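You operate a simulated robot arm through the tools that you are given. There is no shell and no other tool. Be economical: measure what you need, move in short steps, check, and stop when the job is done.

The job below is to be done with a simulated robot arm. You get a single attempt, and the scene is never put back.

## Task
Press the red belt stop button two times. Take the tub that says "grog" from the green belt top and put it on top of the side plate there. Put two of the tall props from the green belt top on the lower deck of the orange cart. Take the spirit level and put it on the belt at the end stop. Take the empty steel tin and leave it on top of the green saucer. Take the pins carton and put it on top of the kiln slab. Take the blue clay dish and leave it on the right end of the setting bench. Do these in any order. Set down upright: tub, pins carton.

Only the result counts: the job must be done as asked and must still hold three seconds after the hand-in. Knocking over, shifting, dropping, spilling or breaking anything else fails it.

## Robot
A 7-joint arm with a fingered hand on a trunk, on a base that drives. Base frame: it is fixed to the floor where the robot stands at the start and does not move with it; the origin is under the middle of the robot, x ahead of it, y to its left, z up. Readings come in m, degrees, newtons and seconds.
With the tool pointing down near the work surface it reaches from about 0.1 to 0.62 m from the robot's upright axis, wherever it stands. Its first joint turns from -166.0 to 166.0 degrees. Places, roughly: belt at the end stop [0.2, -0.8, 0.8]; blue clay dish (6x6x3 cm) [-2.3, -4.5, 0.9]; empty steel tin (6x13x5 cm) [-2.3, 0.2, 0.2]; green saucer (15x15x4 cm) [-1, 2.1, 0.8]; kiln slab (35x24x6 cm) [-0.5, -5.8, 0.9]; lower deck of the orange cart [1.1, 2.4, 0.2]; pins carton [-3, -3.5, 0.25]; red belt stop button [0.5, -0.1, 0.6]; right end of the setting bench [-1.1, -5.5, 0.8]; side plate (19x19x4 cm) [0.5, -0.5, 0.8]; spirit level (19x4x5 cm) [-2.1, 0.3, 0.2]; tall prop (5x5x11 cm) [1.4, 0.4, 0.9]; wide cream tub, wide grey tub [0.75, -0.25, 0.75]. Payload 4 kg.
The TCP is the grasp point between the finger pads, 0.026 m short of the fingertips. In the tool frame z runs along the fingers and y along their closing line. Largest opening 0.148 m; the body of the gripper starts 0.073 m behind the TCP. The gripper is a hand of 3 fingers: y runs from the thumb to the fingers, the wrist lies at [0, 0, -0.239] in the tool frame, and closing takes about 1.5 s.
Orientation is that of the tool frame in the base frame, as a unit quaternion [x, y, z, w]. With the fingers straight down and closing along the base's y, the tool's x points along the base's -x, its y along +y and its z along -z.

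## Interface
- The arm moves only by the tool send_rows. Its argument "plan" is a list of rows, each a list of 7 numbers: the shift along the tool's x, y, z in m, then the turn, a rotation vector about the tool's x, y, z in degrees, then the finger opening in m, from 0 to 0.148. In form: [[tx, ty, tz, wx, wy, wz, hand], ...]. A call has 1 to 20 rows; each row shifts and turns the commanded pose from where the row before left it, along the tool's axes as they then stand. Rows are played at 5 a second. More than 0.05 m and 8.6 degrees between two rows, or a gripper value outside its range, and nothing of the call is played. A pose out of reach is approached as far as the arm can. The call stops where the force on the tool passes 40 N (or 10 N more than at its start, if that is more) or the arm is blocked; 0.2 s more then pass. Each finger travels about 0.072 m/s and halts on what it meets, pressing with about 33 N; the grip force reading is that of the motor and also rises with nothing between the fingers. The clock runs only during rows and for 0.2 s after the last one: add rows that do not move to give the fingers time. It gives the time, the measured TCP pose, the force on the tool (base axes), the opening and the grip force at its end, in the units of the frame above (readings bear some noise), with the torque about the TCP (base axes, N m) and any sound that the robot's microphone picked up, and new pictures: "views" is both (left out), scene, wrist or none.
- Cameras (640 x 400 px; columns grow to the right, rows downward): "scene" is now at [-0.0004, 0.088, 1.3217]; the picture's right is [-0.72, -0.70, 0.00], its down [-0.42, 0.43, -0.80] and it looks along [0.56, -0.58, -0.60] (base axes); focal length 250 px, centre (320, 200). "wrist" rides on the gripper at [0.068, -0.039, -0.09] in the tool frame; the picture's right is [0.50, 0.87, 0.00], its down [-0.66, 0.38, -0.65] and it looks along [-0.57, 0.33, 0.76] (tool axes); focal length 222 px, centre (320, 200). There is no depth. A picture from a camera that has moved, and an enlarged one, comes with that camera's place and axes in the base frame and with its lens.
- slide_trunk(by): slides the trunk up (or, below 0, down) by that many m; the arm and the scene camera ride with it, the base frame stays. It gives what a move gives, with no picture.
- drive_base(legs): drives the robot by 1 to 6 legs, each [ahead, left, turn to the left] in m, m and degrees, along the robot's own axes; the way and the turn of a leg run together, so that a leg with both is an arc; at most 1.5 m and 180 degrees a leg. The arm and the cameras ride along, it lands a little off, and it stops where it bumps. It gives what a move gives, and a new picture of the scene camera.
- hand_shape(shape): the hand has 3 fingers and takes this shape, open, in about a second: jaw (thumb against the fingers, like two jaws); tri (thumb and two fingers); tip (a fingertip pinch); poke (one finger out to press); point (the index stretched); flat (the hand flat); cup (the hand cupped); fist (a fist). The gripper value then closes the fingers along that shape, each until it touches; the sizes above hold for jaw. It gives what a move gives, with no picture.
- head_to(pan, tilt): turns the head with the scene camera to pan (to the left, within 155 degrees either way) and tilt (down, from -29 to 69), counted from straight ahead of the robot. It gives what a move gives, and a new picture of the scene camera.
- close_up(camera, box): a new picture of the part [left, top, right, bottom] of that camera's present view, enlarged. It takes no simulated time.
- close_job(): hands the job in; it is judged then, once.

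Work in short steps. Places have to be worked out from the pictures, the camera data and where the tool is seen: move nearer, look again, correct. Check each grasp and each placing, and mend what went wrong. You have 217 turns and 260 pictures in all, those below and enlarged ones among them. Open the gripper and draw the arm clear of the work before you hand the job in, unless the task says otherwise; then end with one line.

The tools are called after "Emit:" as name(argument=value, ...) on one line, values as JSON. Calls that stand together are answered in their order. send_rows: Moves the arm, as the interface text tells. Its arguments: {"type":"object","properties":{"plan":{"type":"array","items":{"type":"array","items":{"type":"number"}}},"views":{"type":"string","enum":["both","scene","wrist","none"]}},"required":["plan"]} The other tools are called the same way: slide_trunk (by) slides the trunk up or down; hand_shape (shape) gives the hand a shape; drive_base (legs) drives the base; head_to (pan, tilt) turns the head that bears the scene camera; close_up (camera, box) takes an enlarged picture of a part of a camera's view; close_job () hands the job in.

At the start:

```text
clock: 0.0
tcp_pos: [0.1943, -0.2584, 1.0847]
ee_rot: [0.001, 1.0, 0.0, 0.0]
wrist_force: [-0.8, 0.3, -0.2]
wrist_torque: [-0.01, -0.02, -0.03]
finger_gap: 0.1478
finger_force: 0.1
shape: jaw
trunk travel left (down, up): [-0.275, 0.315]
robot x, y, heading: [0.0008, -0.0011, 0.0]
head pan, tilt: [-45.9, 36.7]
```

scene: 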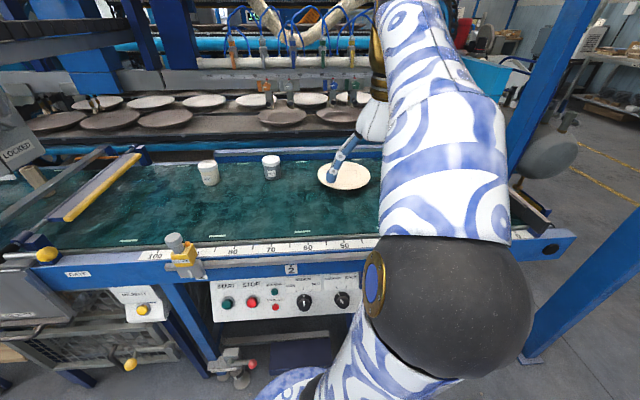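
wrist: 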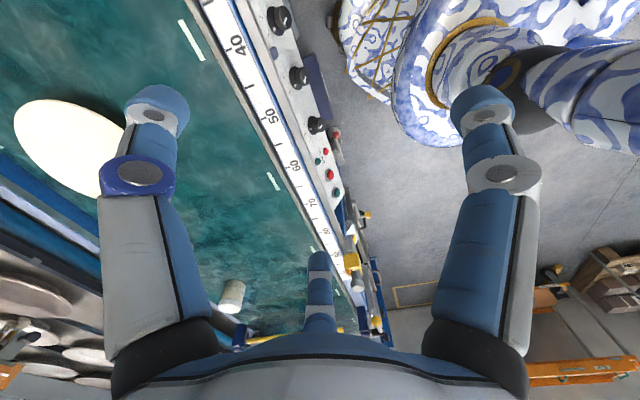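

The scene shows the belt with two tubs, a side plate and the control panel. I'll enlarge the tubs and panel to identify labels.

Emit:
close_up(camera="scene", box=[180, 130, 400, 200])

Emit:
close_up(camera="scene", box=[200, 230, 380, 340])

Emit:
head_to(pan=0, tilt=35)

```text
2.91 times, centred on (290, 165) of scene
camera zoom: at [-0.0004, 0.088, 1.3217], right [-0.72, -0.7, 0.0], down [-0.42, 0.43, -0.8], along [0.56, -0.58, -0.6], focal length 729 px, centre (407, 302)
```

zoom: 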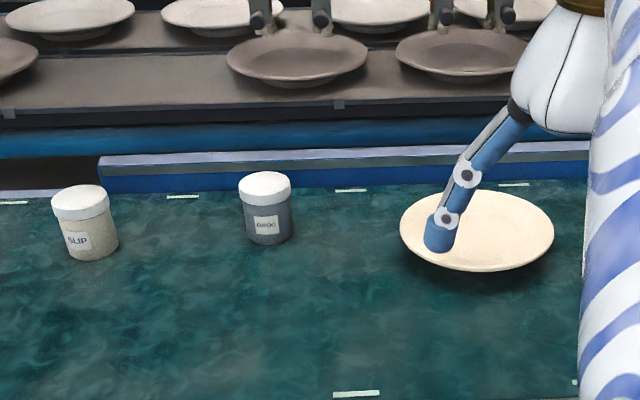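

```text
3.56 times, centred on (290, 285) of scene
camera zoom: at [-0.0004, 0.088, 1.3217], right [-0.72, -0.7, 0.0], down [-0.42, 0.43, -0.8], along [0.56, -0.58, -0.6], focal length 890 px, centre (427, -102)
```

zoom: 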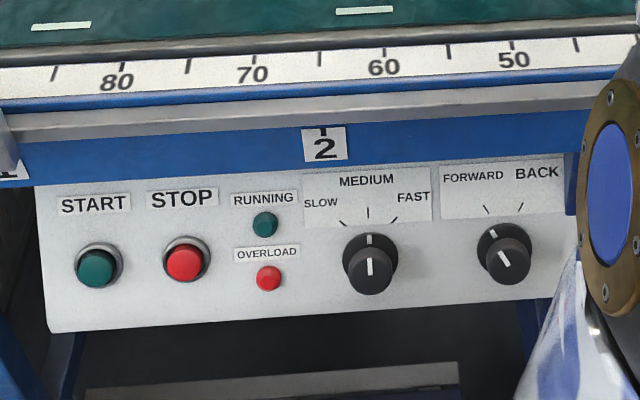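

```text
clock: 1.1
tcp_pos: [0.1941, -0.2583, 1.0849]
ee_rot: [0.001, 1.0, 0.001, 0.001]
wrist_force: [0.0, 0.7, 1.3]
wrist_torque: [0.05, 0.05, 0.0]
finger_gap: 0.148
finger_force: 0.0
shape: jaw
trunk travel left (down, up): [-0.275, 0.315]
robot x, y, heading: [0.0008, -0.0044, -0.2]
head pan, tilt: [0.0, 35.0]
camera scene: at [0.0271, 0.1505, 1.3244], right [0.0, -1.0, 0.0], down [-0.57, 0.0, -0.82], along [0.82, 0.0, -0.57], focal length 250 px, centre (320, 200)
```

scene: 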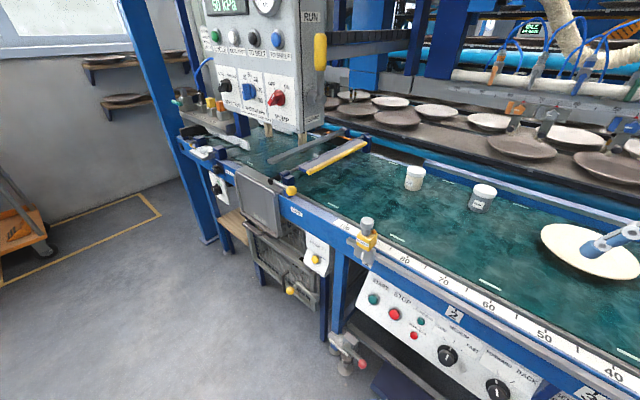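

The belt runs diagonally, with its normal at about -40°, and the grog tub is at about [0.73,-0.40] on a top near 0.8 m. That is beyond reach, so I look down at the floor gap and around at the props.

Emit:
head_to(pan=-30, tilt=69)

Emit:
head_to(pan=20, tilt=15)

```text
clock: 2.1
tcp_pos: [0.1945, -0.2597, 1.0837]
ee_rot: [0.0, 1.0, 0.0, 0.0]
wrist_force: [-0.7, 0.3, 0.2]
wrist_torque: [0.02, 0.0, -0.03]
finger_gap: 0.148
finger_force: 0.1
shape: jaw
trunk travel left (down, up): [-0.275, 0.315]
robot x, y, heading: [-0.0, -0.0022, 0.1]
head pan, tilt: [-30.0, 68.8]
camera scene: at [-0.0124, 0.1226, 1.2807], right [-0.5, -0.87, 0.0], down [-0.81, 0.47, -0.36], along [0.31, -0.18, -0.93], focal length 250 px, centre (320, 200)
```

scene: 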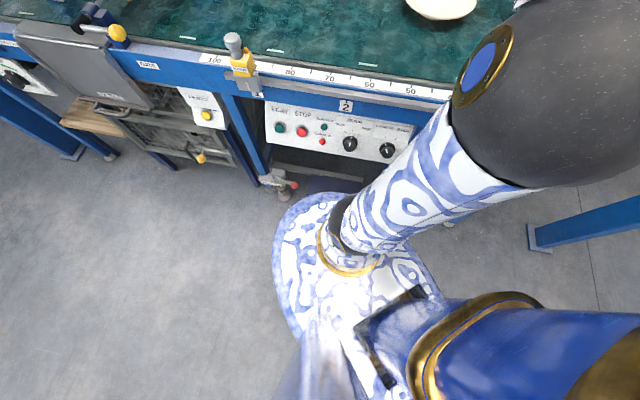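

```text
clock: 3.4
tcp_pos: [0.1944, -0.2589, 1.084]
ee_rot: [0.0, 1.0, -0.001, -0.001]
wrist_force: [0.3, -0.2, -0.3]
wrist_torque: [-0.02, 0.02, 0.03]
finger_gap: 0.1478
finger_force: 0.1
shape: jaw
trunk travel left (down, up): [-0.275, 0.315]
robot x, y, heading: [0.0006, 0.0015, 0.2]
head pan, tilt: [20.0, 15.0]
camera scene: at [0.0268, 0.1824, 1.3563], right [0.34, -0.94, 0.0], down [-0.24, -0.09, -0.97], along [0.91, 0.33, -0.26], focal length 250 px, centre (320, 200)
```

scene: 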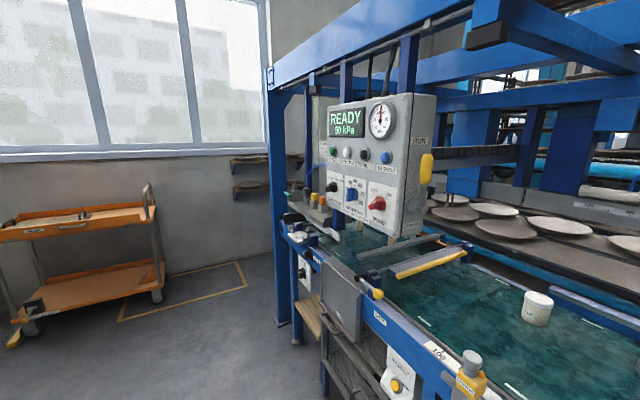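

The button is within reach at about [0.45,-0.08,0.60]. I switch to the poke shape and look at how the finger sits.

Emit:
hand_shape(shape="poke")

Emit:
head_to(pan=-40, tilt=40)

Emit:
send_rows(plan=[[0, 0, 0, 0, 0, 0, 0]], views="wrist")

```text
clock: 4.2
tcp_pos: [0.1939, -0.2601, 1.0849]
ee_rot: [0.0, 1.0, 0.0, 0.0]
wrist_force: [0.0, 0.9, -0.7]
wrist_torque: [-0.04, -0.01, -0.01]
finger_gap: 0.0002
finger_force: 0.1
shape: poke
trunk travel left (down, up): [-0.275, 0.315]
robot x, y, heading: [0.0028, -0.0012, 0.0]
head pan, tilt: [20.0, 15.0]
```

```text
clock: 5.5
tcp_pos: [0.1947, -0.2589, 1.0853]
ee_rot: [0.001, 1.0, 0.0, 0.0]
wrist_force: [-0.6, 0.0, 0.0]
wrist_torque: [0.0, 0.01, -0.01]
finger_gap: 0.0002
finger_force: 0.1
shape: poke
trunk travel left (down, up): [-0.275, 0.315]
robot x, y, heading: [0.0, 0.0005, 0.1]
head pan, tilt: [-40.0, 40.0]
camera scene: at [0.0042, 0.0959, 1.3168], right [-0.64, -0.77, 0.0], down [-0.49, 0.41, -0.77], along [0.59, -0.49, -0.64], focal length 250 px, centre (320, 200)
```

scene: 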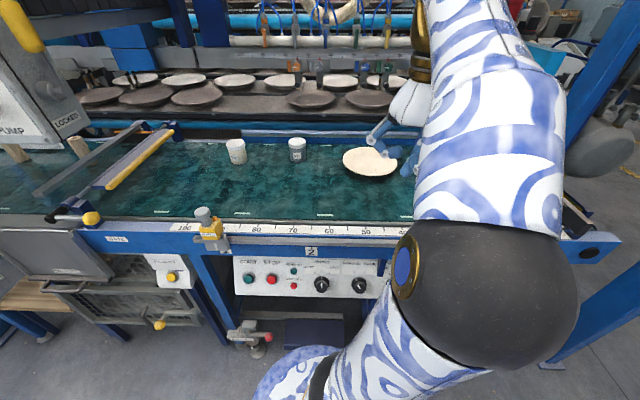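

```text
clock: 6.0
tcp_pos: [0.1938, -0.2596, 1.0848]
ee_rot: [-0.001, 1.0, 0.0, 0.0]
wrist_force: [0.0, -0.2, 0.2]
wrist_torque: [0.03, 0.0, -0.02]
finger_gap: 0.0026
finger_force: 0.0
shape: jaw
trunk travel left (down, up): [-0.275, 0.315]
robot x, y, heading: [-0.0015, -0.0002, 0.2]
head pan, tilt: [-40.0, 40.0]
camera wrist: at [0.1263, -0.2987, 1.1746], right [-0.5, 0.87, 0.0], down [0.66, 0.38, 0.65], along [0.57, 0.33, -0.76], focal length 222 px, centre (320, 200)
```

wrist: 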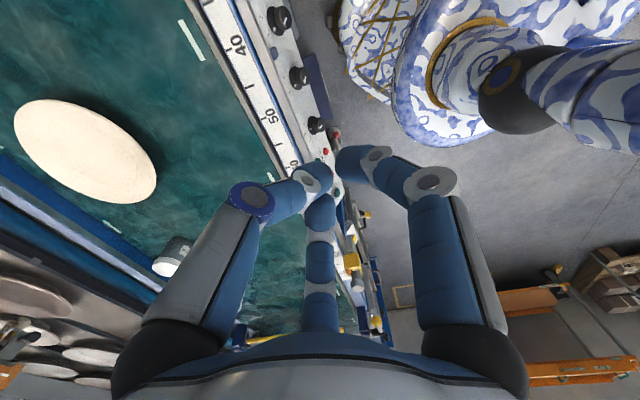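

The hand is now a closed jaw, which also makes a compact poker. I move to about [0.25,0,0.95] and tilt the tool 45° towards the panel.

Emit:
send_rows(plan=[[-0.008, 0.037, 0.0193, 0, 0, 0, 0], [-0.008, 0.037, 0.0193, 0, 0, 0, 0], [-0.008, 0.037, 0.0193, 0, 0, 0, 0], [-0.008, 0.037, 0.0193, 0, 0, 0, 0], [-0.008, 0.037, 0.0193, 0, 0, 0, 0], [-0.008, 0.037, 0.0193, 0, 0, 0, 0], [-0.008, 0.037, 0.0193, 0, 0, 0, 0], [0, 0, 0, 4.82, -5.75, 0, 0], [0, 0, 0, 4.82, -5.75, 0, 0], [0, 0, 0, 4.82, -5.75, 0, 0], [0, 0, 0, 4.82, -5.75, 0, 0], [0, 0, 0, 4.82, -5.75, 0, 0], [0, 0, 0, 4.82, -5.75, 0, 0], [0, 0, 0, 0, 0, 0, 0]])

```text
clock: 8.1
tcp_pos: [0.2624, 0.0026, 0.9137]
ee_rot: [-0.005, 0.992, -0.121, 0.03]
wrist_force: [-0.2, -0.7, 0.6]
wrist_torque: [0.02, 0.0, -0.02]
finger_gap: 0.0
finger_force: 32.8
shape: jaw
trunk travel left (down, up): [-0.275, 0.315]
robot x, y, heading: [0.0023, -0.0026, 0.1]
head pan, tilt: [-40.0, 40.0]
stopped in row 10: the arm was blocked; the commanded pose is now the measured one
camera scene: at [0.0041, 0.0958, 1.3177], right [-0.64, -0.77, 0.0], down [-0.49, 0.41, -0.77], along [0.59, -0.49, -0.64], focal length 250 px, centre (320, 200)
camera wrist: at [0.1904, -0.0153, 1.0061], right [-0.5, 0.83, -0.24], down [0.61, 0.53, 0.58], along [0.61, 0.15, -0.78], focal length 222 px, centre (320, 200)
```

scene: 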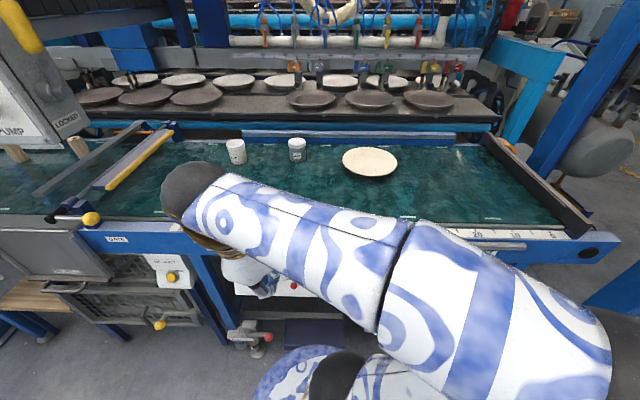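
wrist: 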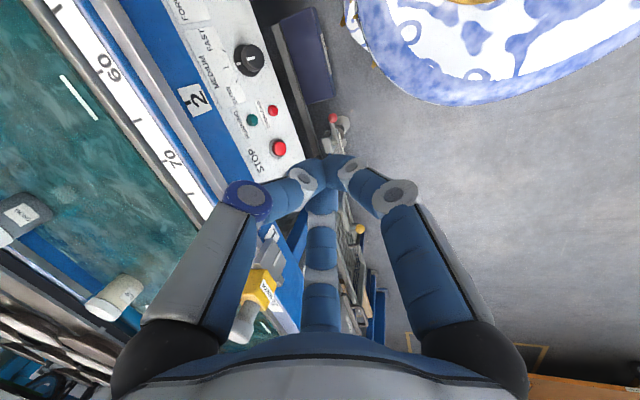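

Folding that close blocks the arm, so I back the base 0.2 m away from the belt for room.

Emit:
drive_base(legs=[[-0.153, 0.129, 0]])

Emit:
send_rows(plan=[[0, 0, 0, 4.82, -5.75, 0, 0], [0, 0, 0, 4.82, -5.75, 0, 0], [0, 0, 0, 4.82, -5.75, 0, 0], [0, 0, 0, 4.82, -5.75, 0, 0], [0, 0, 0, 0, 0, 0, 0]])

```text
clock: 9.7
tcp_pos: [0.1126, 0.1305, 0.9144]
ee_rot: [0.0, 0.992, -0.119, 0.034]
wrist_force: [0.6, -0.5, -0.8]
wrist_torque: [0.0, -0.01, 0.03]
finger_gap: 0.0001
finger_force: 33.2
shape: jaw
trunk travel left (down, up): [-0.275, 0.315]
robot x, y, heading: [-0.1534, 0.1312, -0.3]
head pan, tilt: [-40.0, 40.0]
camera scene: at [-0.1483, 0.2255, 1.3168], right [-0.65, -0.76, 0.0], down [-0.49, 0.42, -0.77], along [0.58, -0.5, -0.64], focal length 250 px, centre (320, 200)
```

scene: 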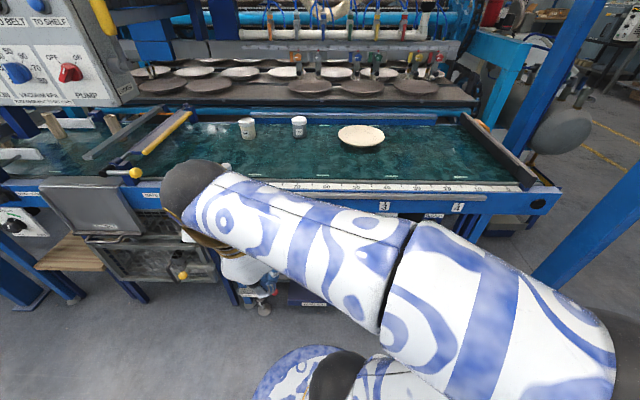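

```text
clock: 10.5
tcp_pos: [0.1245, 0.1362, 0.8784]
ee_rot: [-0.042, 0.962, -0.254, 0.092]
wrist_force: [0.2, -0.8, 0.0]
wrist_torque: [0.01, 0.03, -0.01]
finger_gap: 0.0
finger_force: 32.8
shape: jaw
trunk travel left (down, up): [-0.275, 0.315]
robot x, y, heading: [-0.1557, 0.1288, -0.3]
head pan, tilt: [-40.0, 40.0]
stopped in row 4: the arm was blocked; the commanded pose is now the measured one
camera scene: at [-0.1482, 0.2254, 1.3159], right [-0.65, -0.76, 0.0], down [-0.49, 0.42, -0.77], along [0.58, -0.5, -0.64], focal length 250 px, centre (320, 200)
camera wrist: at [0.0416, 0.1367, 0.9638], right [-0.52, 0.69, -0.51], down [0.5, 0.73, 0.47], along [0.69, -0.01, -0.72], focal length 222 px, centre (320, 200)
```

scene: 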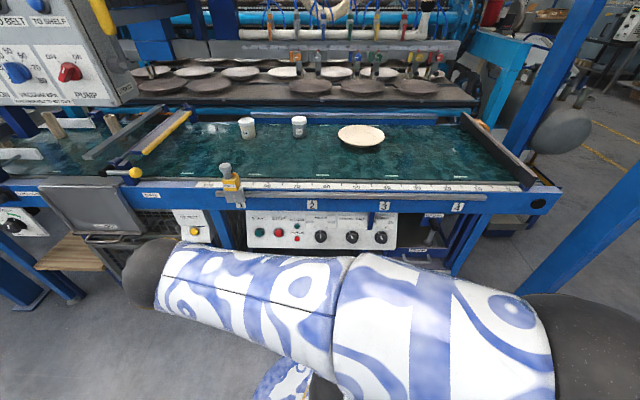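
wrist: 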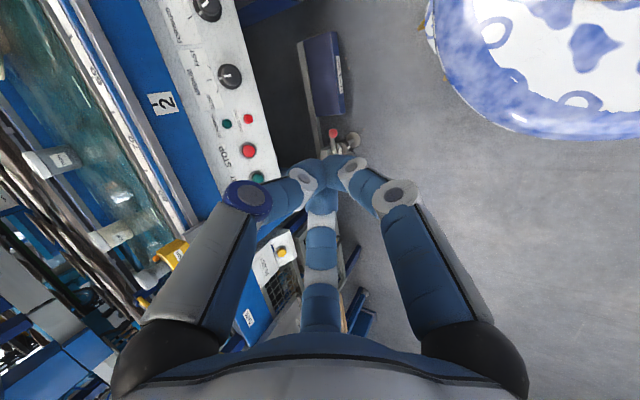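

The arm is too tightly folded, so I move the hand out towards the belt by 0.25 m first. Then I finish the tilt towards the panel normal.

Emit:
send_rows(plan=[[-0.0288, -0.0283, 0.012, 0, 0, 0, 0], [-0.0288, -0.0283, 0.012, 0, 0, 0, 0], [-0.0288, -0.0283, 0.012, 0, 0, 0, 0], [-0.0288, -0.0283, 0.012, 0, 0, 0, 0], [-0.0288, -0.0283, 0.012, 0, 0, 0, 0], [-0.0288, -0.0283, 0.012, 0, 0, 0, 0], [0, 0, 0, 1.2, -7.1, 0, 0], [0, 0, 0, 1.2, -7.1, 0, 0], [0, 0, 0, 1.2, -7.1, 0, 0], [0, 0, 0, 0, 0, 0, 0]])

```text
clock: 12.7
tcp_pos: [0.3149, -0.0245, 0.9307]
ee_rot: [-0.085, 0.919, -0.272, 0.271]
wrist_force: [0.5, 0.4, 0.4]
wrist_torque: [-0.03, -0.01, 0.01]
finger_gap: 0.0001
finger_force: 33.1
shape: jaw
trunk travel left (down, up): [-0.275, 0.315]
robot x, y, heading: [-0.1556, 0.1255, -0.4]
head pan, tilt: [-40.0, 40.0]
camera scene: at [-0.1482, 0.2256, 1.3168], right [-0.65, -0.76, 0.0], down [-0.49, 0.42, -0.77], along [0.58, -0.5, -0.64], focal length 250 px, centre (320, 200)
camera wrist: at [0.2087, -0.0374, 0.9843], right [-0.43, 0.57, -0.7], down [0.19, 0.81, 0.55], along [0.88, 0.1, -0.45], focal length 222 px, centre (320, 200)
```

scene: 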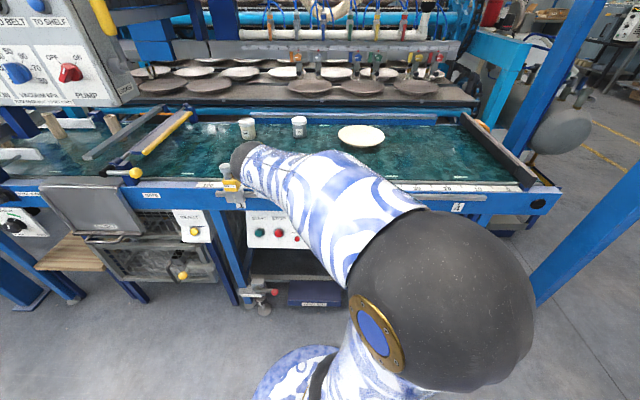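
wrist: 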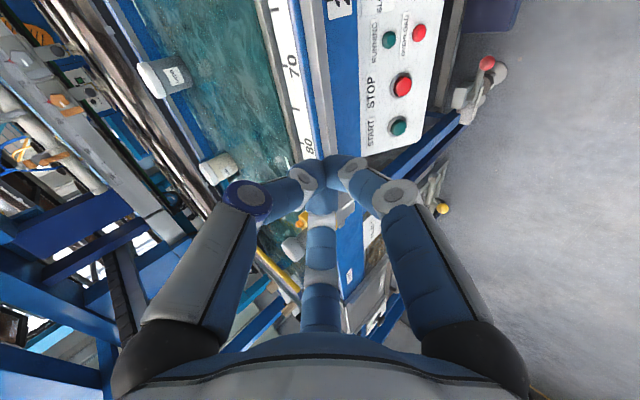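

The wrist view puts STOP at [0.452,-0.08,0.60], matching my earlier estimates. I move to a stand-off 4 cm in front of it.

Emit:
send_rows(plan=[[0.0072, 0.019, 0.0381, 0, 0, 0, 0], [0.0072, 0.019, 0.0381, 0, 0, 0, 0], [0.0072, 0.019, 0.0381, 0, 0, 0, 0], [0.0072, 0.019, 0.0381, 0, 0, 0, 0], [0.0072, 0.019, 0.0381, 0, 0, 0, 0], [0.0072, 0.019, 0.0381, 0, 0, 0, 0], [0.0072, 0.019, 0.0381, 0, 0, 0, 0], [0, 0, 0, 0, 0, 0, 0]])

```text
clock: 14.5
tcp_pos: [0.4149, -0.0456, 0.6462]
ee_rot: [-0.085, 0.919, -0.272, 0.271]
wrist_force: [-0.2, 0.3, -0.6]
wrist_torque: [0.04, 0.03, -0.03]
finger_gap: 0.0
finger_force: 32.7
shape: jaw
trunk travel left (down, up): [-0.275, 0.315]
robot x, y, heading: [-0.1523, 0.1265, -0.4]
head pan, tilt: [-40.0, 40.0]
camera scene: at [-0.1479, 0.2255, 1.3168], right [-0.65, -0.76, 0.0], down [-0.49, 0.42, -0.77], along [0.58, -0.5, -0.64], focal length 250 px, centre (320, 200)
camera wrist: at [0.3097, -0.0597, 0.7005], right [-0.43, 0.57, -0.7], down [0.19, 0.81, 0.55], along [0.88, 0.1, -0.46], focal length 222 px, centre (320, 200)
```

scene: 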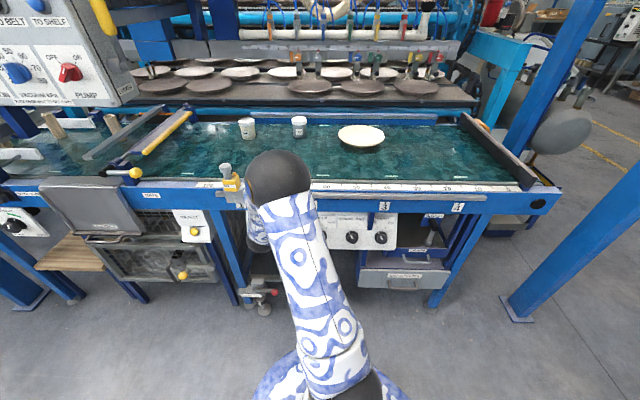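
wrist: 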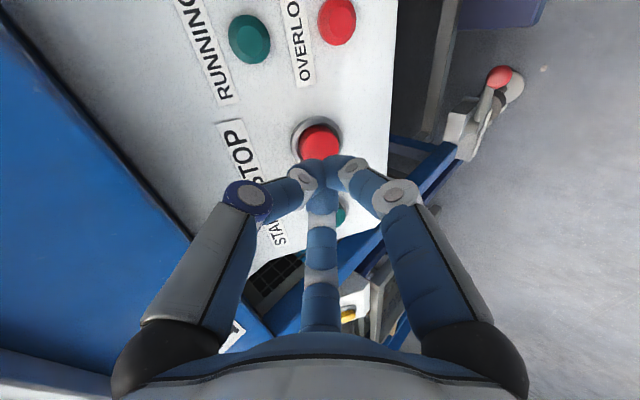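

The button is right in line, about 4 cm ahead of the fingertips. I push along the tool axis in small steps.

Emit:
send_rows(plan=[[0, 0, 0.015, 0, 0, 0, 0], [0, 0, 0.015, 0, 0, 0, 0], [0, 0, 0.006, 0, 0, 0, 0], [0, 0, 0.004, 0, 0, 0, 0], [0, 0, 0.003, 0, 0, 0, 0], [0, 0, 0.003, 0, 0, 0, 0], [0, 0, 0.003, 0, 0, 0, 0], [0, 0, 0.003, 0, 0, 0, 0]], views="wrist")

```text
clock: 15.4
tcp_pos: [0.4341, -0.0606, 0.6238]
ee_rot: [-0.086, 0.919, -0.272, 0.274]
wrist_force: [-18.8, 13.3, 22.3]
wrist_torque: [0.02, -0.21, 0.1]
finger_gap: 0.0001
finger_force: 32.7
shape: jaw
trunk travel left (down, up): [-0.275, 0.315]
robot x, y, heading: [-0.1543, 0.1317, -0.2]
head pan, tilt: [-40.0, 40.0]
heard: click
stopped in row 4: the force on the tool passed its limit at 47 N (the readings are from after the stop); the commanded pose is now the measured one
camera wrist: at [0.3282, -0.0744, 0.6774], right [-0.43, 0.57, -0.7], down [0.18, 0.81, 0.55], along [0.89, 0.11, -0.45], focal length 222 px, centre (320, 200)
```

wrist: 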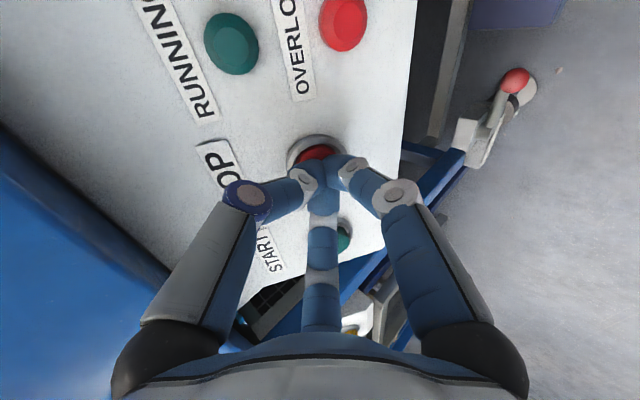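

A click was heard, so that's one press. I back off 3 cm and press again.

Emit:
send_rows(plan=[[0, 0, -0.015, 0, 0, 0, 0], [0, 0, -0.015, 0, 0, 0, 0], [0, 0, 0, 0, 0, 0, 0], [0, 0, 0, 0, 0, 0, 0]], views="wrist")

Emit:
send_rows(plan=[[0, 0, 0.015, 0, 0, 0, 0], [0, 0, 0.01, 0, 0, 0, 0], [0, 0, 0.004, 0, 0, 0, 0], [0, 0, 0.003, 0, 0, 0, 0], [0, 0, 0.003, 0, 0, 0, 0], [0, 0, 0.003, 0, 0, 0, 0]], views="none")

```text
clock: 16.4
tcp_pos: [0.4191, -0.051, 0.6429]
ee_rot: [-0.086, 0.919, -0.271, 0.273]
wrist_force: [1.0, 0.0, -0.9]
wrist_torque: [0.01, 0.0, -0.01]
finger_gap: 0.0001
finger_force: 33.0
shape: jaw
trunk travel left (down, up): [-0.275, 0.315]
robot x, y, heading: [-0.1533, 0.1313, -0.4]
head pan, tilt: [-40.0, 40.0]
camera wrist: at [0.313, -0.063, 0.6967], right [-0.43, 0.57, -0.7], down [0.19, 0.81, 0.55], along [0.88, 0.11, -0.45], focal length 222 px, centre (320, 200)
```

wrist: 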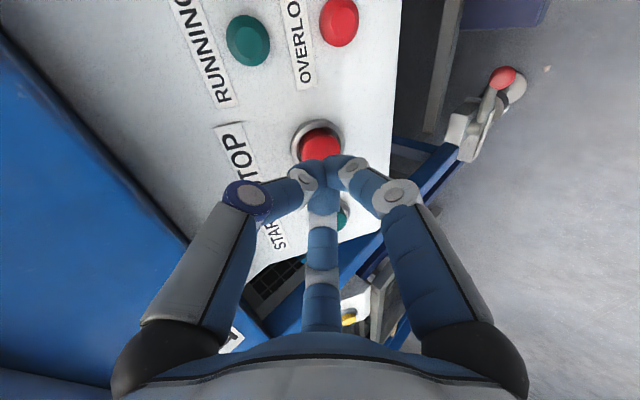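

```text
clock: 17.5
tcp_pos: [0.4358, -0.0588, 0.6221]
ee_rot: [-0.087, 0.918, -0.272, 0.275]
wrist_force: [-17.3, 12.7, 20.7]
wrist_torque: [0.01, -0.19, 0.11]
finger_gap: 0.0
finger_force: 32.8
shape: jaw
trunk travel left (down, up): [-0.275, 0.315]
robot x, y, heading: [-0.1559, 0.1331, -0.1]
head pan, tilt: [-40.0, 40.0]
heard: click
stopped in row 5: the force on the tool passed its limit at 43 N (the readings are from after the stop); the commanded pose is now the measured one
```

The second click was heard, so the button is done. I retreat along the tool axis, then rise and open the hand.

Emit:
send_rows(plan=[[0, 0, -0.04, 0, 0, 0, 0], [0, 0, -0.04, 0, 0, 0, 0], [0, 0, -0.04, 0, 0, 0, 0], [0, 0, -0.04, 0, 0, 0, 0], [0, 0, -0.04, 0, 0, 0, 0], [-0.0187, -0.0226, -0.0291, 0, 0, 0, 0.02], [-0.0187, -0.0226, -0.0291, 0, 0, 0, 0.04], [-0.0187, -0.0226, -0.0291, 0, 0, 0, 0.06], [-0.0187, -0.0226, -0.0291, 0, 0, 0, 0.08], [-0.0187, -0.0226, -0.0291, 0, 0, 0, 0.1], [-0.0187, -0.0226, -0.0291, 0, 0, 0, 0.12], [-0.0187, -0.0226, -0.0291, 0, 0, 0, 0.148], [0, 0, 0, 0, 0, 0, 0.148]], views="none")

Emit:
drive_base(legs=[[0.215, -0.153, 0]])

Emit:
send_rows(plan=[[0, 0, 0, 0, 0, 0, 0.148]], views="wrist")

```text
clock: 20.3
tcp_pos: [0.3257, 0.0286, 1.0506]
ee_rot: [-0.087, 0.919, -0.271, 0.273]
wrist_force: [-0.3, -1.2, -0.2]
wrist_torque: [-0.01, 0.05, 0.04]
finger_gap: 0.1417
finger_force: 0.0
shape: jaw
trunk travel left (down, up): [-0.275, 0.315]
robot x, y, heading: [-0.154, 0.1276, -0.1]
head pan, tilt: [-40.0, 40.0]
```

```text
clock: 22.2
tcp_pos: [0.5399, -0.1294, 1.0489]
ee_rot: [-0.084, 0.919, -0.272, 0.273]
wrist_force: [0.9, -0.7, 0.3]
wrist_torque: [0.01, -0.05, 0.01]
finger_gap: 0.142
finger_force: 0.2
shape: jaw
trunk travel left (down, up): [-0.275, 0.315]
robot x, y, heading: [0.0601, -0.0268, -0.5]
head pan, tilt: [-40.0, 40.0]
camera scene: at [0.066, 0.0713, 1.3168], right [-0.65, -0.76, 0.0], down [-0.49, 0.42, -0.77], along [0.58, -0.5, -0.64], focal length 250 px, centre (320, 200)
```

scene: 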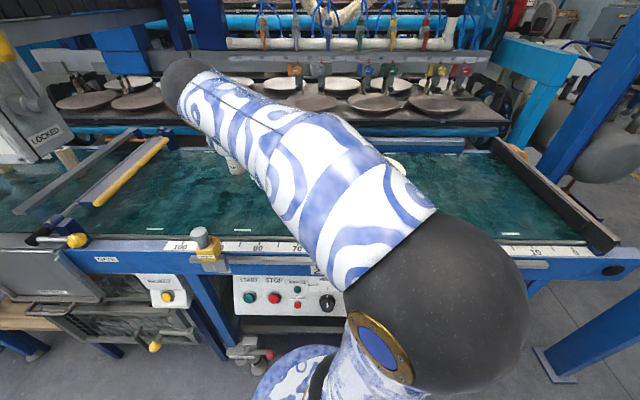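

```text
clock: 22.6
tcp_pos: [0.5391, -0.1283, 1.0505]
ee_rot: [-0.084, 0.92, -0.27, 0.272]
wrist_force: [0.5, 0.8, -0.5]
wrist_torque: [0.03, 0.01, -0.01]
finger_gap: 0.142
finger_force: 0.1
shape: jaw
trunk travel left (down, up): [-0.275, 0.315]
robot x, y, heading: [0.0617, -0.0248, -0.4]
head pan, tilt: [-40.0, 40.0]
camera wrist: at [0.4334, -0.1421, 1.1033], right [-0.42, 0.58, -0.7], down [0.19, 0.81, 0.55], along [0.89, 0.1, -0.45], focal length 222 px, centre (320, 200)
```

wrist: 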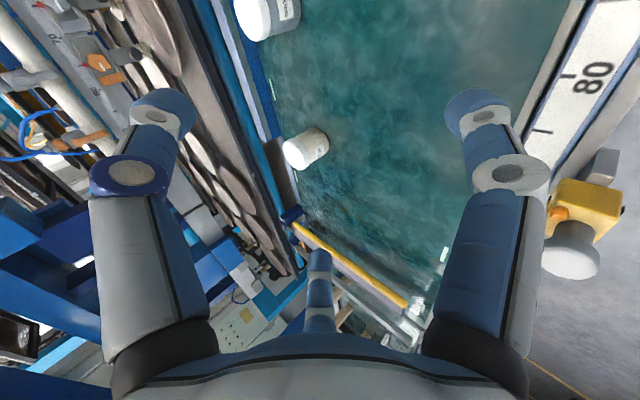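

The tub sits about 0.74 m from the axis, too far for the arm at this trunk height. I raise the trunk to gain horizontal reach, then stand the tool up to about 15° tilt.

Emit:
slide_trunk(by=0.3)

Emit:
send_rows(plan=[[0, 0, 0, -5.78, 4.77, 0, 0.148], [0, 0, 0, -5.78, 4.77, 0, 0.148], [0, 0, 0, -5.78, 4.77, 0, 0.148], [0, 0, 0, -5.78, 4.77, 0, 0.148], [0, 0, 0, 0, 0, 0, 0.148]])

```text
clock: 25.6
tcp_pos: [0.5398, -0.1284, 1.3499]
ee_rot: [-0.084, 0.919, -0.272, 0.272]
wrist_force: [0.0, 0.7, -0.4]
wrist_torque: [0.0, -0.01, 0.02]
finger_gap: 0.1419
finger_force: 0.1
shape: jaw
trunk travel left (down, up): [-0.575, 0.015]
robot x, y, heading: [0.0616, -0.0237, -0.5]
head pan, tilt: [-40.0, 40.0]
```

```text
clock: 26.7
tcp_pos: [0.4118, -0.0415, 1.3993]
ee_rot: [-0.037, 0.982, -0.126, 0.138]
wrist_force: [-2.2, 0.9, 0.4]
wrist_torque: [-0.02, -0.17, 0.03]
finger_gap: 0.1421
finger_force: 0.0
shape: jaw
trunk travel left (down, up): [-0.575, 0.015]
robot x, y, heading: [0.0487, -0.0291, -1.6]
head pan, tilt: [-40.0, 40.0]
stopped in row 5: the arm was blocked; the commanded pose is now the measured one
camera scene: at [-0.1152, 0.3645, 1.5899], right [-0.66, -0.75, 0.07], down [-0.4, 0.27, -0.88], along [0.64, -0.61, -0.47], focal length 250 px, centre (320, 200)
camera wrist: at [0.3225, -0.0651, 1.4762], right [-0.51, 0.78, -0.35], down [0.43, 0.59, 0.68], along [0.74, 0.2, -0.64], focal length 222 px, centre (320, 200)
```

scene: 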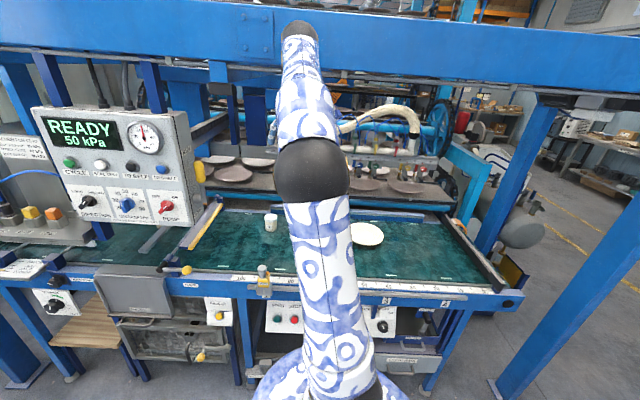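
wrist: 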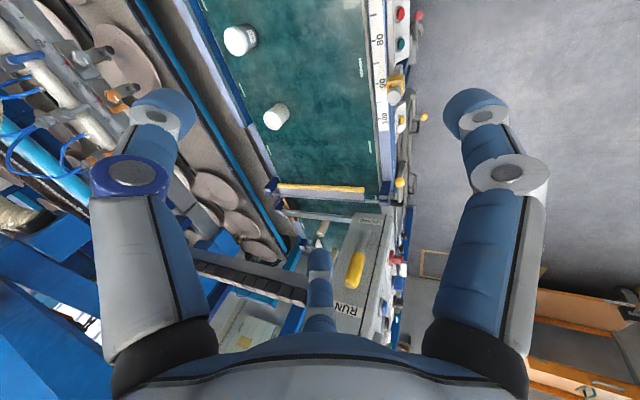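

The robot leans back because the raised arm has pushed against the overhead beam. I draw the hand back and down right away.

Emit:
send_rows(plan=[[0.0233, 0.0227, 0.0141, 0, 0, 0, 0.148], [0.0233, 0.0227, 0.0141, 0, 0, 0, 0.148], [0.0233, 0.0227, 0.0141, 0, 0, 0, 0.148], [0.0233, 0.0227, 0.0141, 0, 0, 0, 0.148]], views="scene")

```text
clock: 27.1
tcp_pos: [0.3744, 0.019, 1.387]
ee_rot: [-0.069, 0.986, -0.082, 0.129]
wrist_force: [-0.2, 0.9, 0.2]
wrist_torque: [-0.08, -0.02, 0.0]
finger_gap: 0.142
finger_force: 0.0
shape: jaw
trunk travel left (down, up): [-0.575, 0.015]
robot x, y, heading: [0.0684, -0.011, 1.1]
head pan, tilt: [-40.0, 40.0]
stopped in row 1: the arm was blocked; the commanded pose is now the measured one
camera scene: at [-0.1634, 0.4517, 1.5639], right [-0.62, -0.78, 0.09], down [-0.38, 0.2, -0.9], along [0.68, -0.6, -0.42], focal length 250 px, centre (320, 200)
```

scene: 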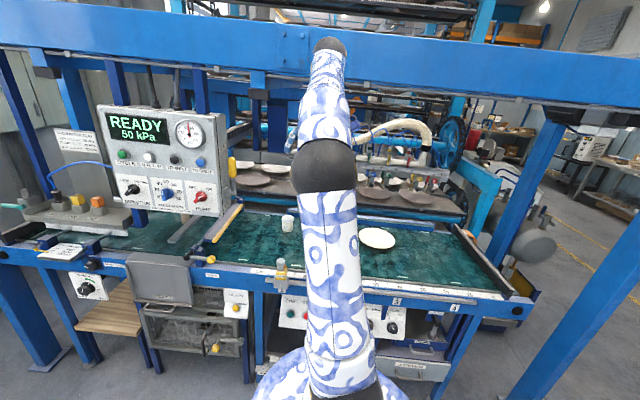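

The lean is growing to about 15°, so the robot is tipping backwards. I drive the base in the direction of the lean to bring it back under the body.

Emit:
drive_base(legs=[[-0.2, 0.28, 0]])

```text
clock: 27.8
tcp_pos: [0.4483, 0.0189, 1.3362]
ee_rot: [-0.177, 0.959, 0.173, 0.14]
wrist_force: [-1.0, 0.1, -1.1]
wrist_torque: [0.03, -0.11, -0.08]
finger_gap: 0.142
finger_force: 0.0
shape: jaw
trunk travel left (down, up): [-0.575, 0.015]
robot x, y, heading: [0.1064, 0.0194, 6.9]
head pan, tilt: [-40.0, 40.0]
stopped in leg 1: the robot was blocked; the commanded pose is now the measured one
camera scene: at [-0.1378, 0.4073, 1.5754], right [-0.54, -0.84, 0.08], down [-0.42, 0.19, -0.89], along [0.73, -0.51, -0.46], focal length 250 px, centre (320, 200)
```

scene: 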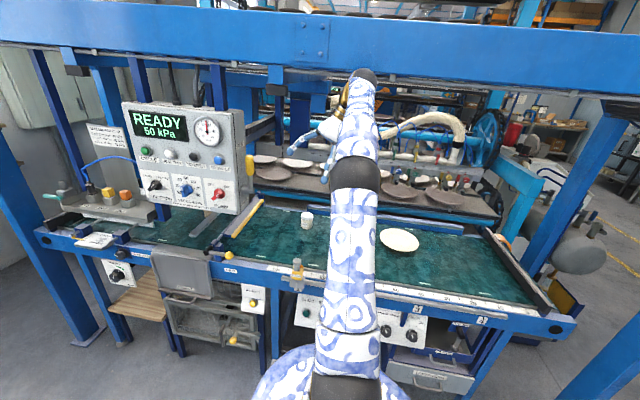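

It is starting to recover. I lower the trunk to bring the centre of mass down.

Emit:
slide_trunk(by=-0.3)

Emit:
head_to(pan=-40, tilt=41)

```text
clock: 28.1
tcp_pos: [0.4383, 0.0342, 1.3404]
ee_rot: [-0.146, 0.932, 0.272, 0.193]
wrist_force: [-0.4, 0.3, 0.4]
wrist_torque: [-0.08, -0.03, -0.07]
finger_gap: 0.1421
finger_force: 0.0
shape: jaw
trunk travel left (down, up): [-0.573, 0.017]
robot x, y, heading: [0.1127, 0.023, 8.1]
head pan, tilt: [-40.0, 40.0]
stopped: the arm was blocked; the commanded pose is now the measured one
```

```text
clock: 28.7
tcp_pos: [0.5732, -0.105, 1.2731]
ee_rot: [-0.118, 0.928, 0.322, 0.144]
wrist_force: [-2.4, 0.4, 0.4]
wrist_torque: [-0.14, -0.05, -0.07]
finger_gap: 0.142
finger_force: 0.1
shape: jaw
trunk travel left (down, up): [-0.573, 0.017]
robot x, y, heading: [0.1241, 0.0346, 10.0]
head pan, tilt: [-40.0, 41.0]
camera scene: at [-0.0046, 0.2663, 1.606], right [-0.5, -0.87, 0.04], down [-0.51, 0.26, -0.82], along [0.7, -0.43, -0.57], focal length 250 px, centre (320, 200)
```

scene: 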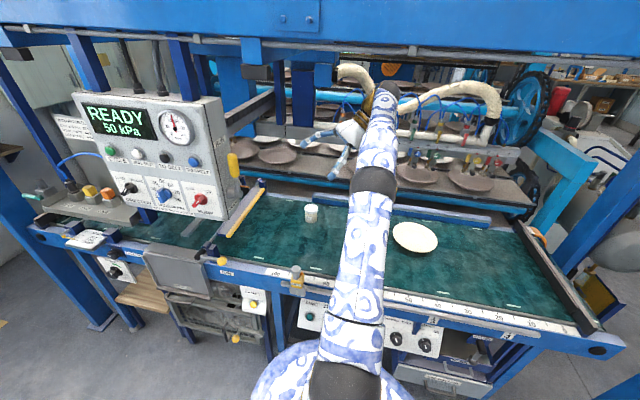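

The lean is down to about 6°. I let it settle without moving anything.

Emit:
head_to(pan=-40, tilt=40)

```text
clock: 29.3
tcp_pos: [0.6204, -0.2579, 1.2373]
ee_rot: [-0.153, 0.945, 0.274, 0.096]
wrist_force: [-3.1, -1.8, 1.9]
wrist_torque: [-0.01, -0.27, -0.26]
finger_gap: 0.1422
finger_force: 0.0
shape: jaw
trunk travel left (down, up): [-0.573, 0.017]
robot x, y, heading: [0.1246, 0.0037, 7.6]
head pan, tilt: [-40.0, 40.0]
camera scene: at [0.0834, 0.0717, 1.6177], right [-0.53, -0.85, -0.02], down [-0.53, 0.35, -0.77], along [0.66, -0.4, -0.63], focal length 250 px, centre (320, 200)
```

scene: 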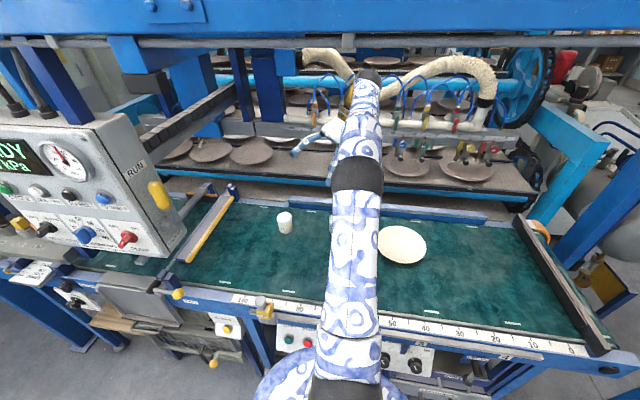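

It is nearly upright again. I lower the trunk 0.2 m for stability.

Emit:
slide_trunk(by=-0.2)

Emit:
head_to(pan=-45, tilt=40)

```text
clock: 31.5
tcp_pos: [0.6357, -0.2176, 1.0237]
ee_rot: [-0.148, 0.948, 0.271, 0.083]
wrist_force: [0.4, 0.1, -1.1]
wrist_torque: [0.02, -0.01, 0.02]
finger_gap: 0.1419
finger_force: 0.0
shape: jaw
trunk travel left (down, up): [-0.373, 0.217]
robot x, y, heading: [0.1087, 0.02, 7.3]
head pan, tilt: [-40.0, 40.0]
```

```text
clock: 32.2
tcp_pos: [0.6348, -0.2181, 1.0239]
ee_rot: [-0.148, 0.947, 0.272, 0.084]
wrist_force: [0.2, -0.1, 0.3]
wrist_torque: [0.03, -0.01, 0.0]
finger_gap: 0.1421
finger_force: 0.0
shape: jaw
trunk travel left (down, up): [-0.373, 0.217]
robot x, y, heading: [0.1063, 0.0201, 7.5]
head pan, tilt: [-45.0, 40.0]
camera scene: at [0.0951, 0.1098, 1.4152], right [-0.61, -0.79, 0.0], down [-0.51, 0.39, -0.77], along [0.61, -0.47, -0.64], focal length 250 px, centre (320, 200)
```

scene: 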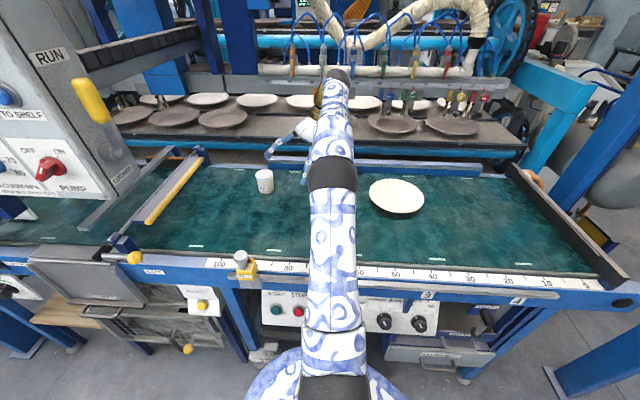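

The robot is upright and nothing looks disturbed. I stand the tool nearly vertical and look at the belt through the wrist camera.

Emit:
send_rows(plan=[[0, 0, 0, 7.1, 0.87, 0, 0.148], [0, 0, 0, 7.1, 0.87, 0, 0.148], [0, 0, 0, 7.1, 0.87, 0, 0.148], [0, 0, 0, 7.1, 0.87, 0, 0.148], [0, 0, 0, 7.1, 0.87, 0, 0.148], [0, 0, 0, 7.1, 0.87, 0, 0.148], [0, 0, 0, 0, 0, 0, 0.148]])

```text
clock: 33.8
tcp_pos: [0.6361, -0.2182, 1.0249]
ee_rot: [-0.119, 0.984, -0.099, 0.09]
wrist_force: [0.1, -0.6, -0.3]
wrist_torque: [0.01, 0.0, 0.01]
finger_gap: 0.1421
finger_force: 0.1
shape: jaw
trunk travel left (down, up): [-0.373, 0.217]
robot x, y, heading: [0.1069, 0.0207, 7.0]
head pan, tilt: [-45.0, 40.0]
camera scene: at [0.095, 0.11, 1.4152], right [-0.61, -0.79, 0.0], down [-0.51, 0.39, -0.77], along [0.61, -0.47, -0.64], focal length 250 px, centre (320, 200)
camera wrist: at [0.5617, -0.2573, 1.1096], right [-0.67, 0.7, -0.26], down [0.41, 0.64, 0.65], along [0.62, 0.32, -0.71], focal length 222 px, centre (320, 200)
```

scene: 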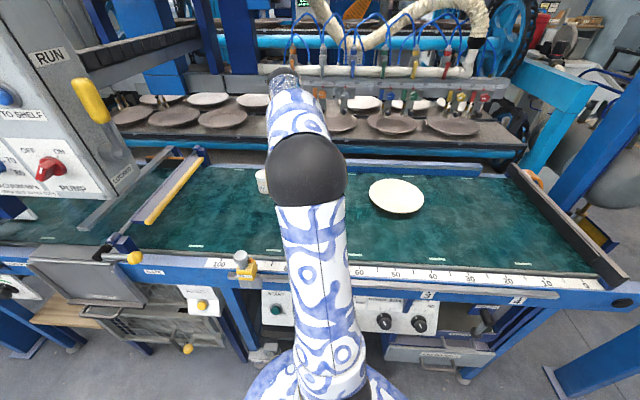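
wrist: 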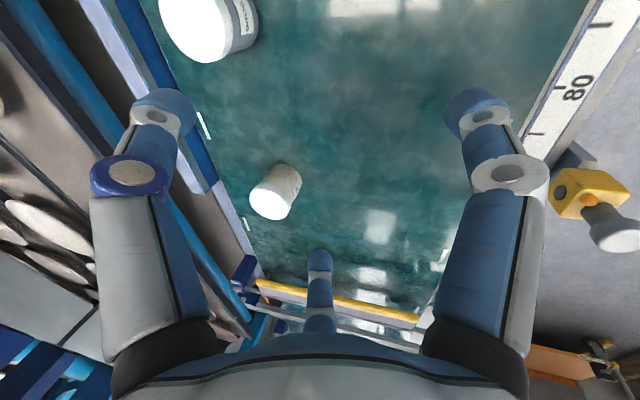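

Two views agree on the grog lid centre at [0.693,-0.373,0.895], and the plate centre at about [0.50,-0.566]. I hover over the tub.

Emit:
send_rows(plan=[[-0.0029, -0.0386, 0.0156, 0, 0, 0, 0.148], [-0.0029, -0.0386, 0.0156, 0, 0, 0, 0.148], [-0.0029, -0.0386, 0.0156, 0, 0, 0, 0.148], [-0.0029, -0.0386, 0.0156, 0, 0, 0, 0.148], [0, 0, 0, 0, 0, 0, 0.148]], views="wrist")

```text
clock: 35.0
tcp_pos: [0.6904, -0.3718, 0.9938]
ee_rot: [-0.119, 0.984, -0.097, 0.088]
wrist_force: [-0.1, -1.6, -0.4]
wrist_torque: [0.01, 0.03, 0.02]
finger_gap: 0.142
finger_force: 0.1
shape: jaw
out of reach, approached as far as the arm can: row 4
trunk travel left (down, up): [-0.373, 0.217]
robot x, y, heading: [0.1059, 0.0205, 7.1]
head pan, tilt: [-45.0, 40.0]
camera wrist: at [0.6167, -0.411, 1.0789], right [-0.67, 0.7, -0.26], down [0.41, 0.64, 0.65], along [0.62, 0.33, -0.71], focal length 222 px, centre (320, 200)
```

wrist: 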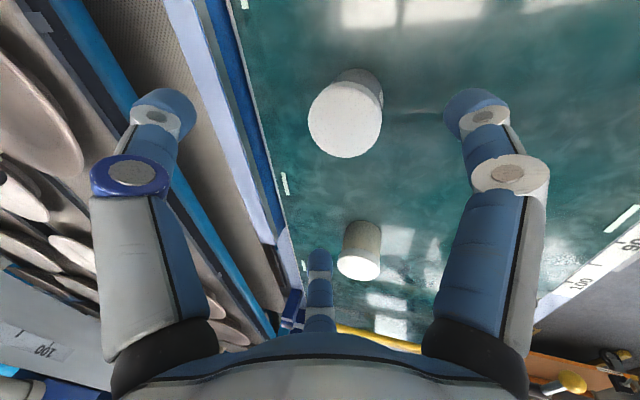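

The lid is confirmed at [0.692,-0.376,0.895]. I'm at the reach limit, so I edge the base 4 cm closer to the belt.

Emit:
drive_base(legs=[[0.027, -0.029, 0]])

```text
clock: 35.9
tcp_pos: [0.7125, -0.3839, 0.9944]
ee_rot: [-0.125, 0.983, -0.097, 0.091]
wrist_force: [0.1, 0.4, -0.3]
wrist_torque: [-0.09, 0.05, -0.01]
finger_gap: 0.1421
finger_force: 0.1
shape: jaw
trunk travel left (down, up): [-0.373, 0.217]
robot x, y, heading: [0.1231, -0.0002, 7.6]
head pan, tilt: [-45.0, 40.0]
camera scene: at [0.1111, 0.091, 1.4153], right [-0.6, -0.8, 0.0], down [-0.51, 0.39, -0.77], along [0.61, -0.46, -0.64], focal length 250 px, centre (320, 200)
```

scene: 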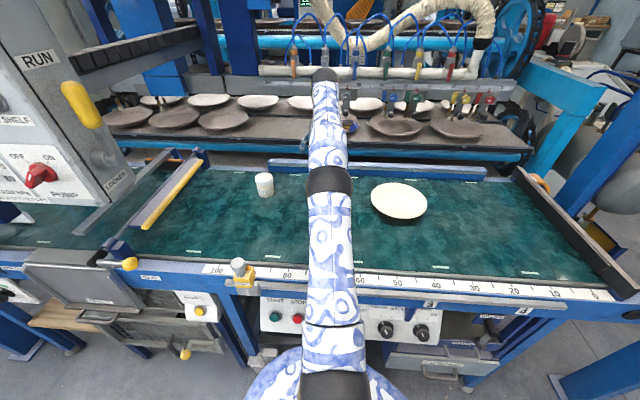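

I descend around the tub to TCP z of about 0.868 with the hand open.

Emit:
send_rows(plan=[[0.0074, 0.0078, 0.0232, 0, 0, 0, 0.148], [0.0074, 0.0078, 0.0232, 0, 0, 0, 0.148], [0.0074, 0.0078, 0.0232, 0, 0, 0, 0.148], [0.0074, 0.0078, 0.0232, 0, 0, 0, 0.148], [0.0074, 0.0078, 0.0232, 0, 0, 0, 0.148], [0, 0, 0, 0, 0, 0, 0.148]], views="wrist")

```text
clock: 37.2
tcp_pos: [0.6892, -0.3749, 0.8672]
ee_rot: [-0.126, 0.983, -0.097, 0.091]
wrist_force: [0.5, 0.1, -0.7]
wrist_torque: [-0.02, -0.04, -0.02]
finger_gap: 0.1423
finger_force: 0.1
shape: jaw
trunk travel left (down, up): [-0.373, 0.217]
robot x, y, heading: [0.1235, 0.0017, 7.7]
head pan, tilt: [-45.0, 40.0]
camera wrist: at [0.6158, -0.4153, 0.9531], right [-0.67, 0.69, -0.26], down [0.41, 0.64, 0.65], along [0.62, 0.33, -0.71], focal length 222 px, centre (320, 200)
```

wrist: 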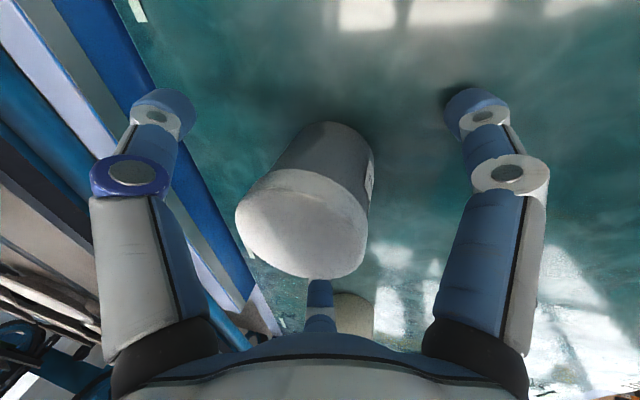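

The tub sits between the fingers. I close on it.

Emit:
send_rows(plan=[[0, 0, 0, 0, 0, 0, 0.04], [0, 0, 0, 0, 0, 0, 0.04], [0, 0, 0, 0, 0, 0, 0.04], [0, 0, 0, 0, 0, 0, 0.04], [0, 0, 0, 0, 0, 0, 0.04], [0, 0, 0, 0, 0, 0, 0.04], [0, 0, 0, 0, 0, 0, 0.04], [0, 0, 0, 0, 0, 0, 0.04], [0, 0, 0, 0, 0, 0, 0.04]], views="wrist")

```text
clock: 39.2
tcp_pos: [0.6889, -0.3754, 0.8677]
ee_rot: [-0.125, 0.983, -0.097, 0.09]
wrist_force: [0.3, -0.1, 0.1]
wrist_torque: [0.01, 0.02, -0.01]
finger_gap: 0.0524
finger_force: 33.2
shape: jaw
trunk travel left (down, up): [-0.373, 0.217]
robot x, y, heading: [0.1238, 0.0033, 7.9]
head pan, tilt: [-45.0, 40.0]
camera wrist: at [0.6156, -0.415, 0.9536], right [-0.67, 0.69, -0.26], down [0.41, 0.64, 0.65], along [0.62, 0.33, -0.71], focal length 222 px, centre (320, 200)
```

wrist: 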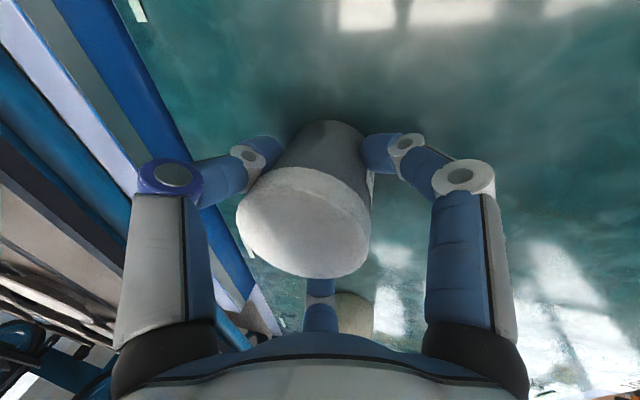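

It's gripped at 5.2 cm. I lift 9 cm and carry it over the plate.

Emit:
send_rows(plan=[[-0.0046, -0.0064, -0.0289, 0, 0, 0, 0.04], [-0.0046, -0.0064, -0.0289, 0, 0, 0, 0.04], [-0.0046, -0.0064, -0.0289, 0, 0, 0, 0.04], [0.038, -0.023, -0.001, 0, 0, 0, 0.04], [0.038, -0.023, -0.001, 0, 0, 0, 0.04], [0.038, -0.023, -0.001, 0, 0, 0, 0.04], [0.038, -0.023, -0.001, 0, 0, 0, 0.04], [0.038, -0.023, -0.001, 0, 0, 0, 0.04], [0.038, -0.023, -0.001, 0, 0, 0, 0.04], [0, 0, 0, 0, 0, 0, 0.04]])

```text
clock: 41.5
tcp_pos: [0.5043, -0.5654, 0.9585]
ee_rot: [-0.124, 0.983, -0.098, 0.09]
wrist_force: [-0.3, -0.5, -2.2]
wrist_torque: [-0.01, -0.01, 0.03]
finger_gap: 0.052
finger_force: 33.1
shape: jaw
trunk travel left (down, up): [-0.373, 0.217]
robot x, y, heading: [0.1267, 0.004, 8.0]
head pan, tilt: [-45.0, 40.0]
camera scene: at [0.1105, 0.092, 1.4153], right [-0.6, -0.8, 0.0], down [-0.51, 0.39, -0.77], along [0.61, -0.46, -0.64], focal length 250 px, centre (320, 200)
camera wrist: at [0.4302, -0.6057, 1.0436], right [-0.67, 0.69, -0.26], down [0.41, 0.64, 0.65], along [0.62, 0.33, -0.71], focal length 222 px, centre (320, 200)
```

scene: 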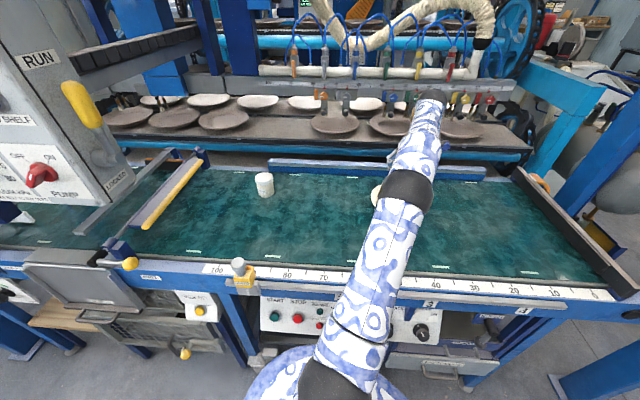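
wrist: 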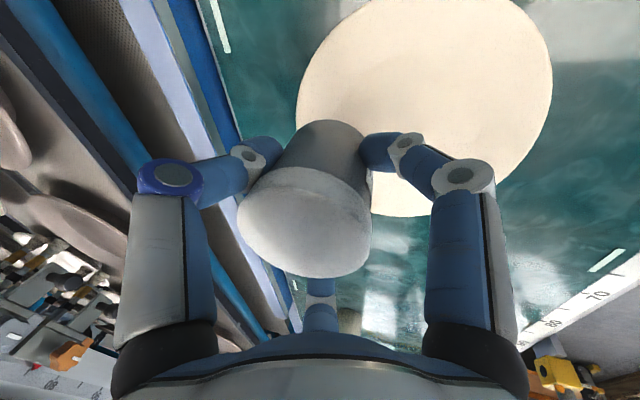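

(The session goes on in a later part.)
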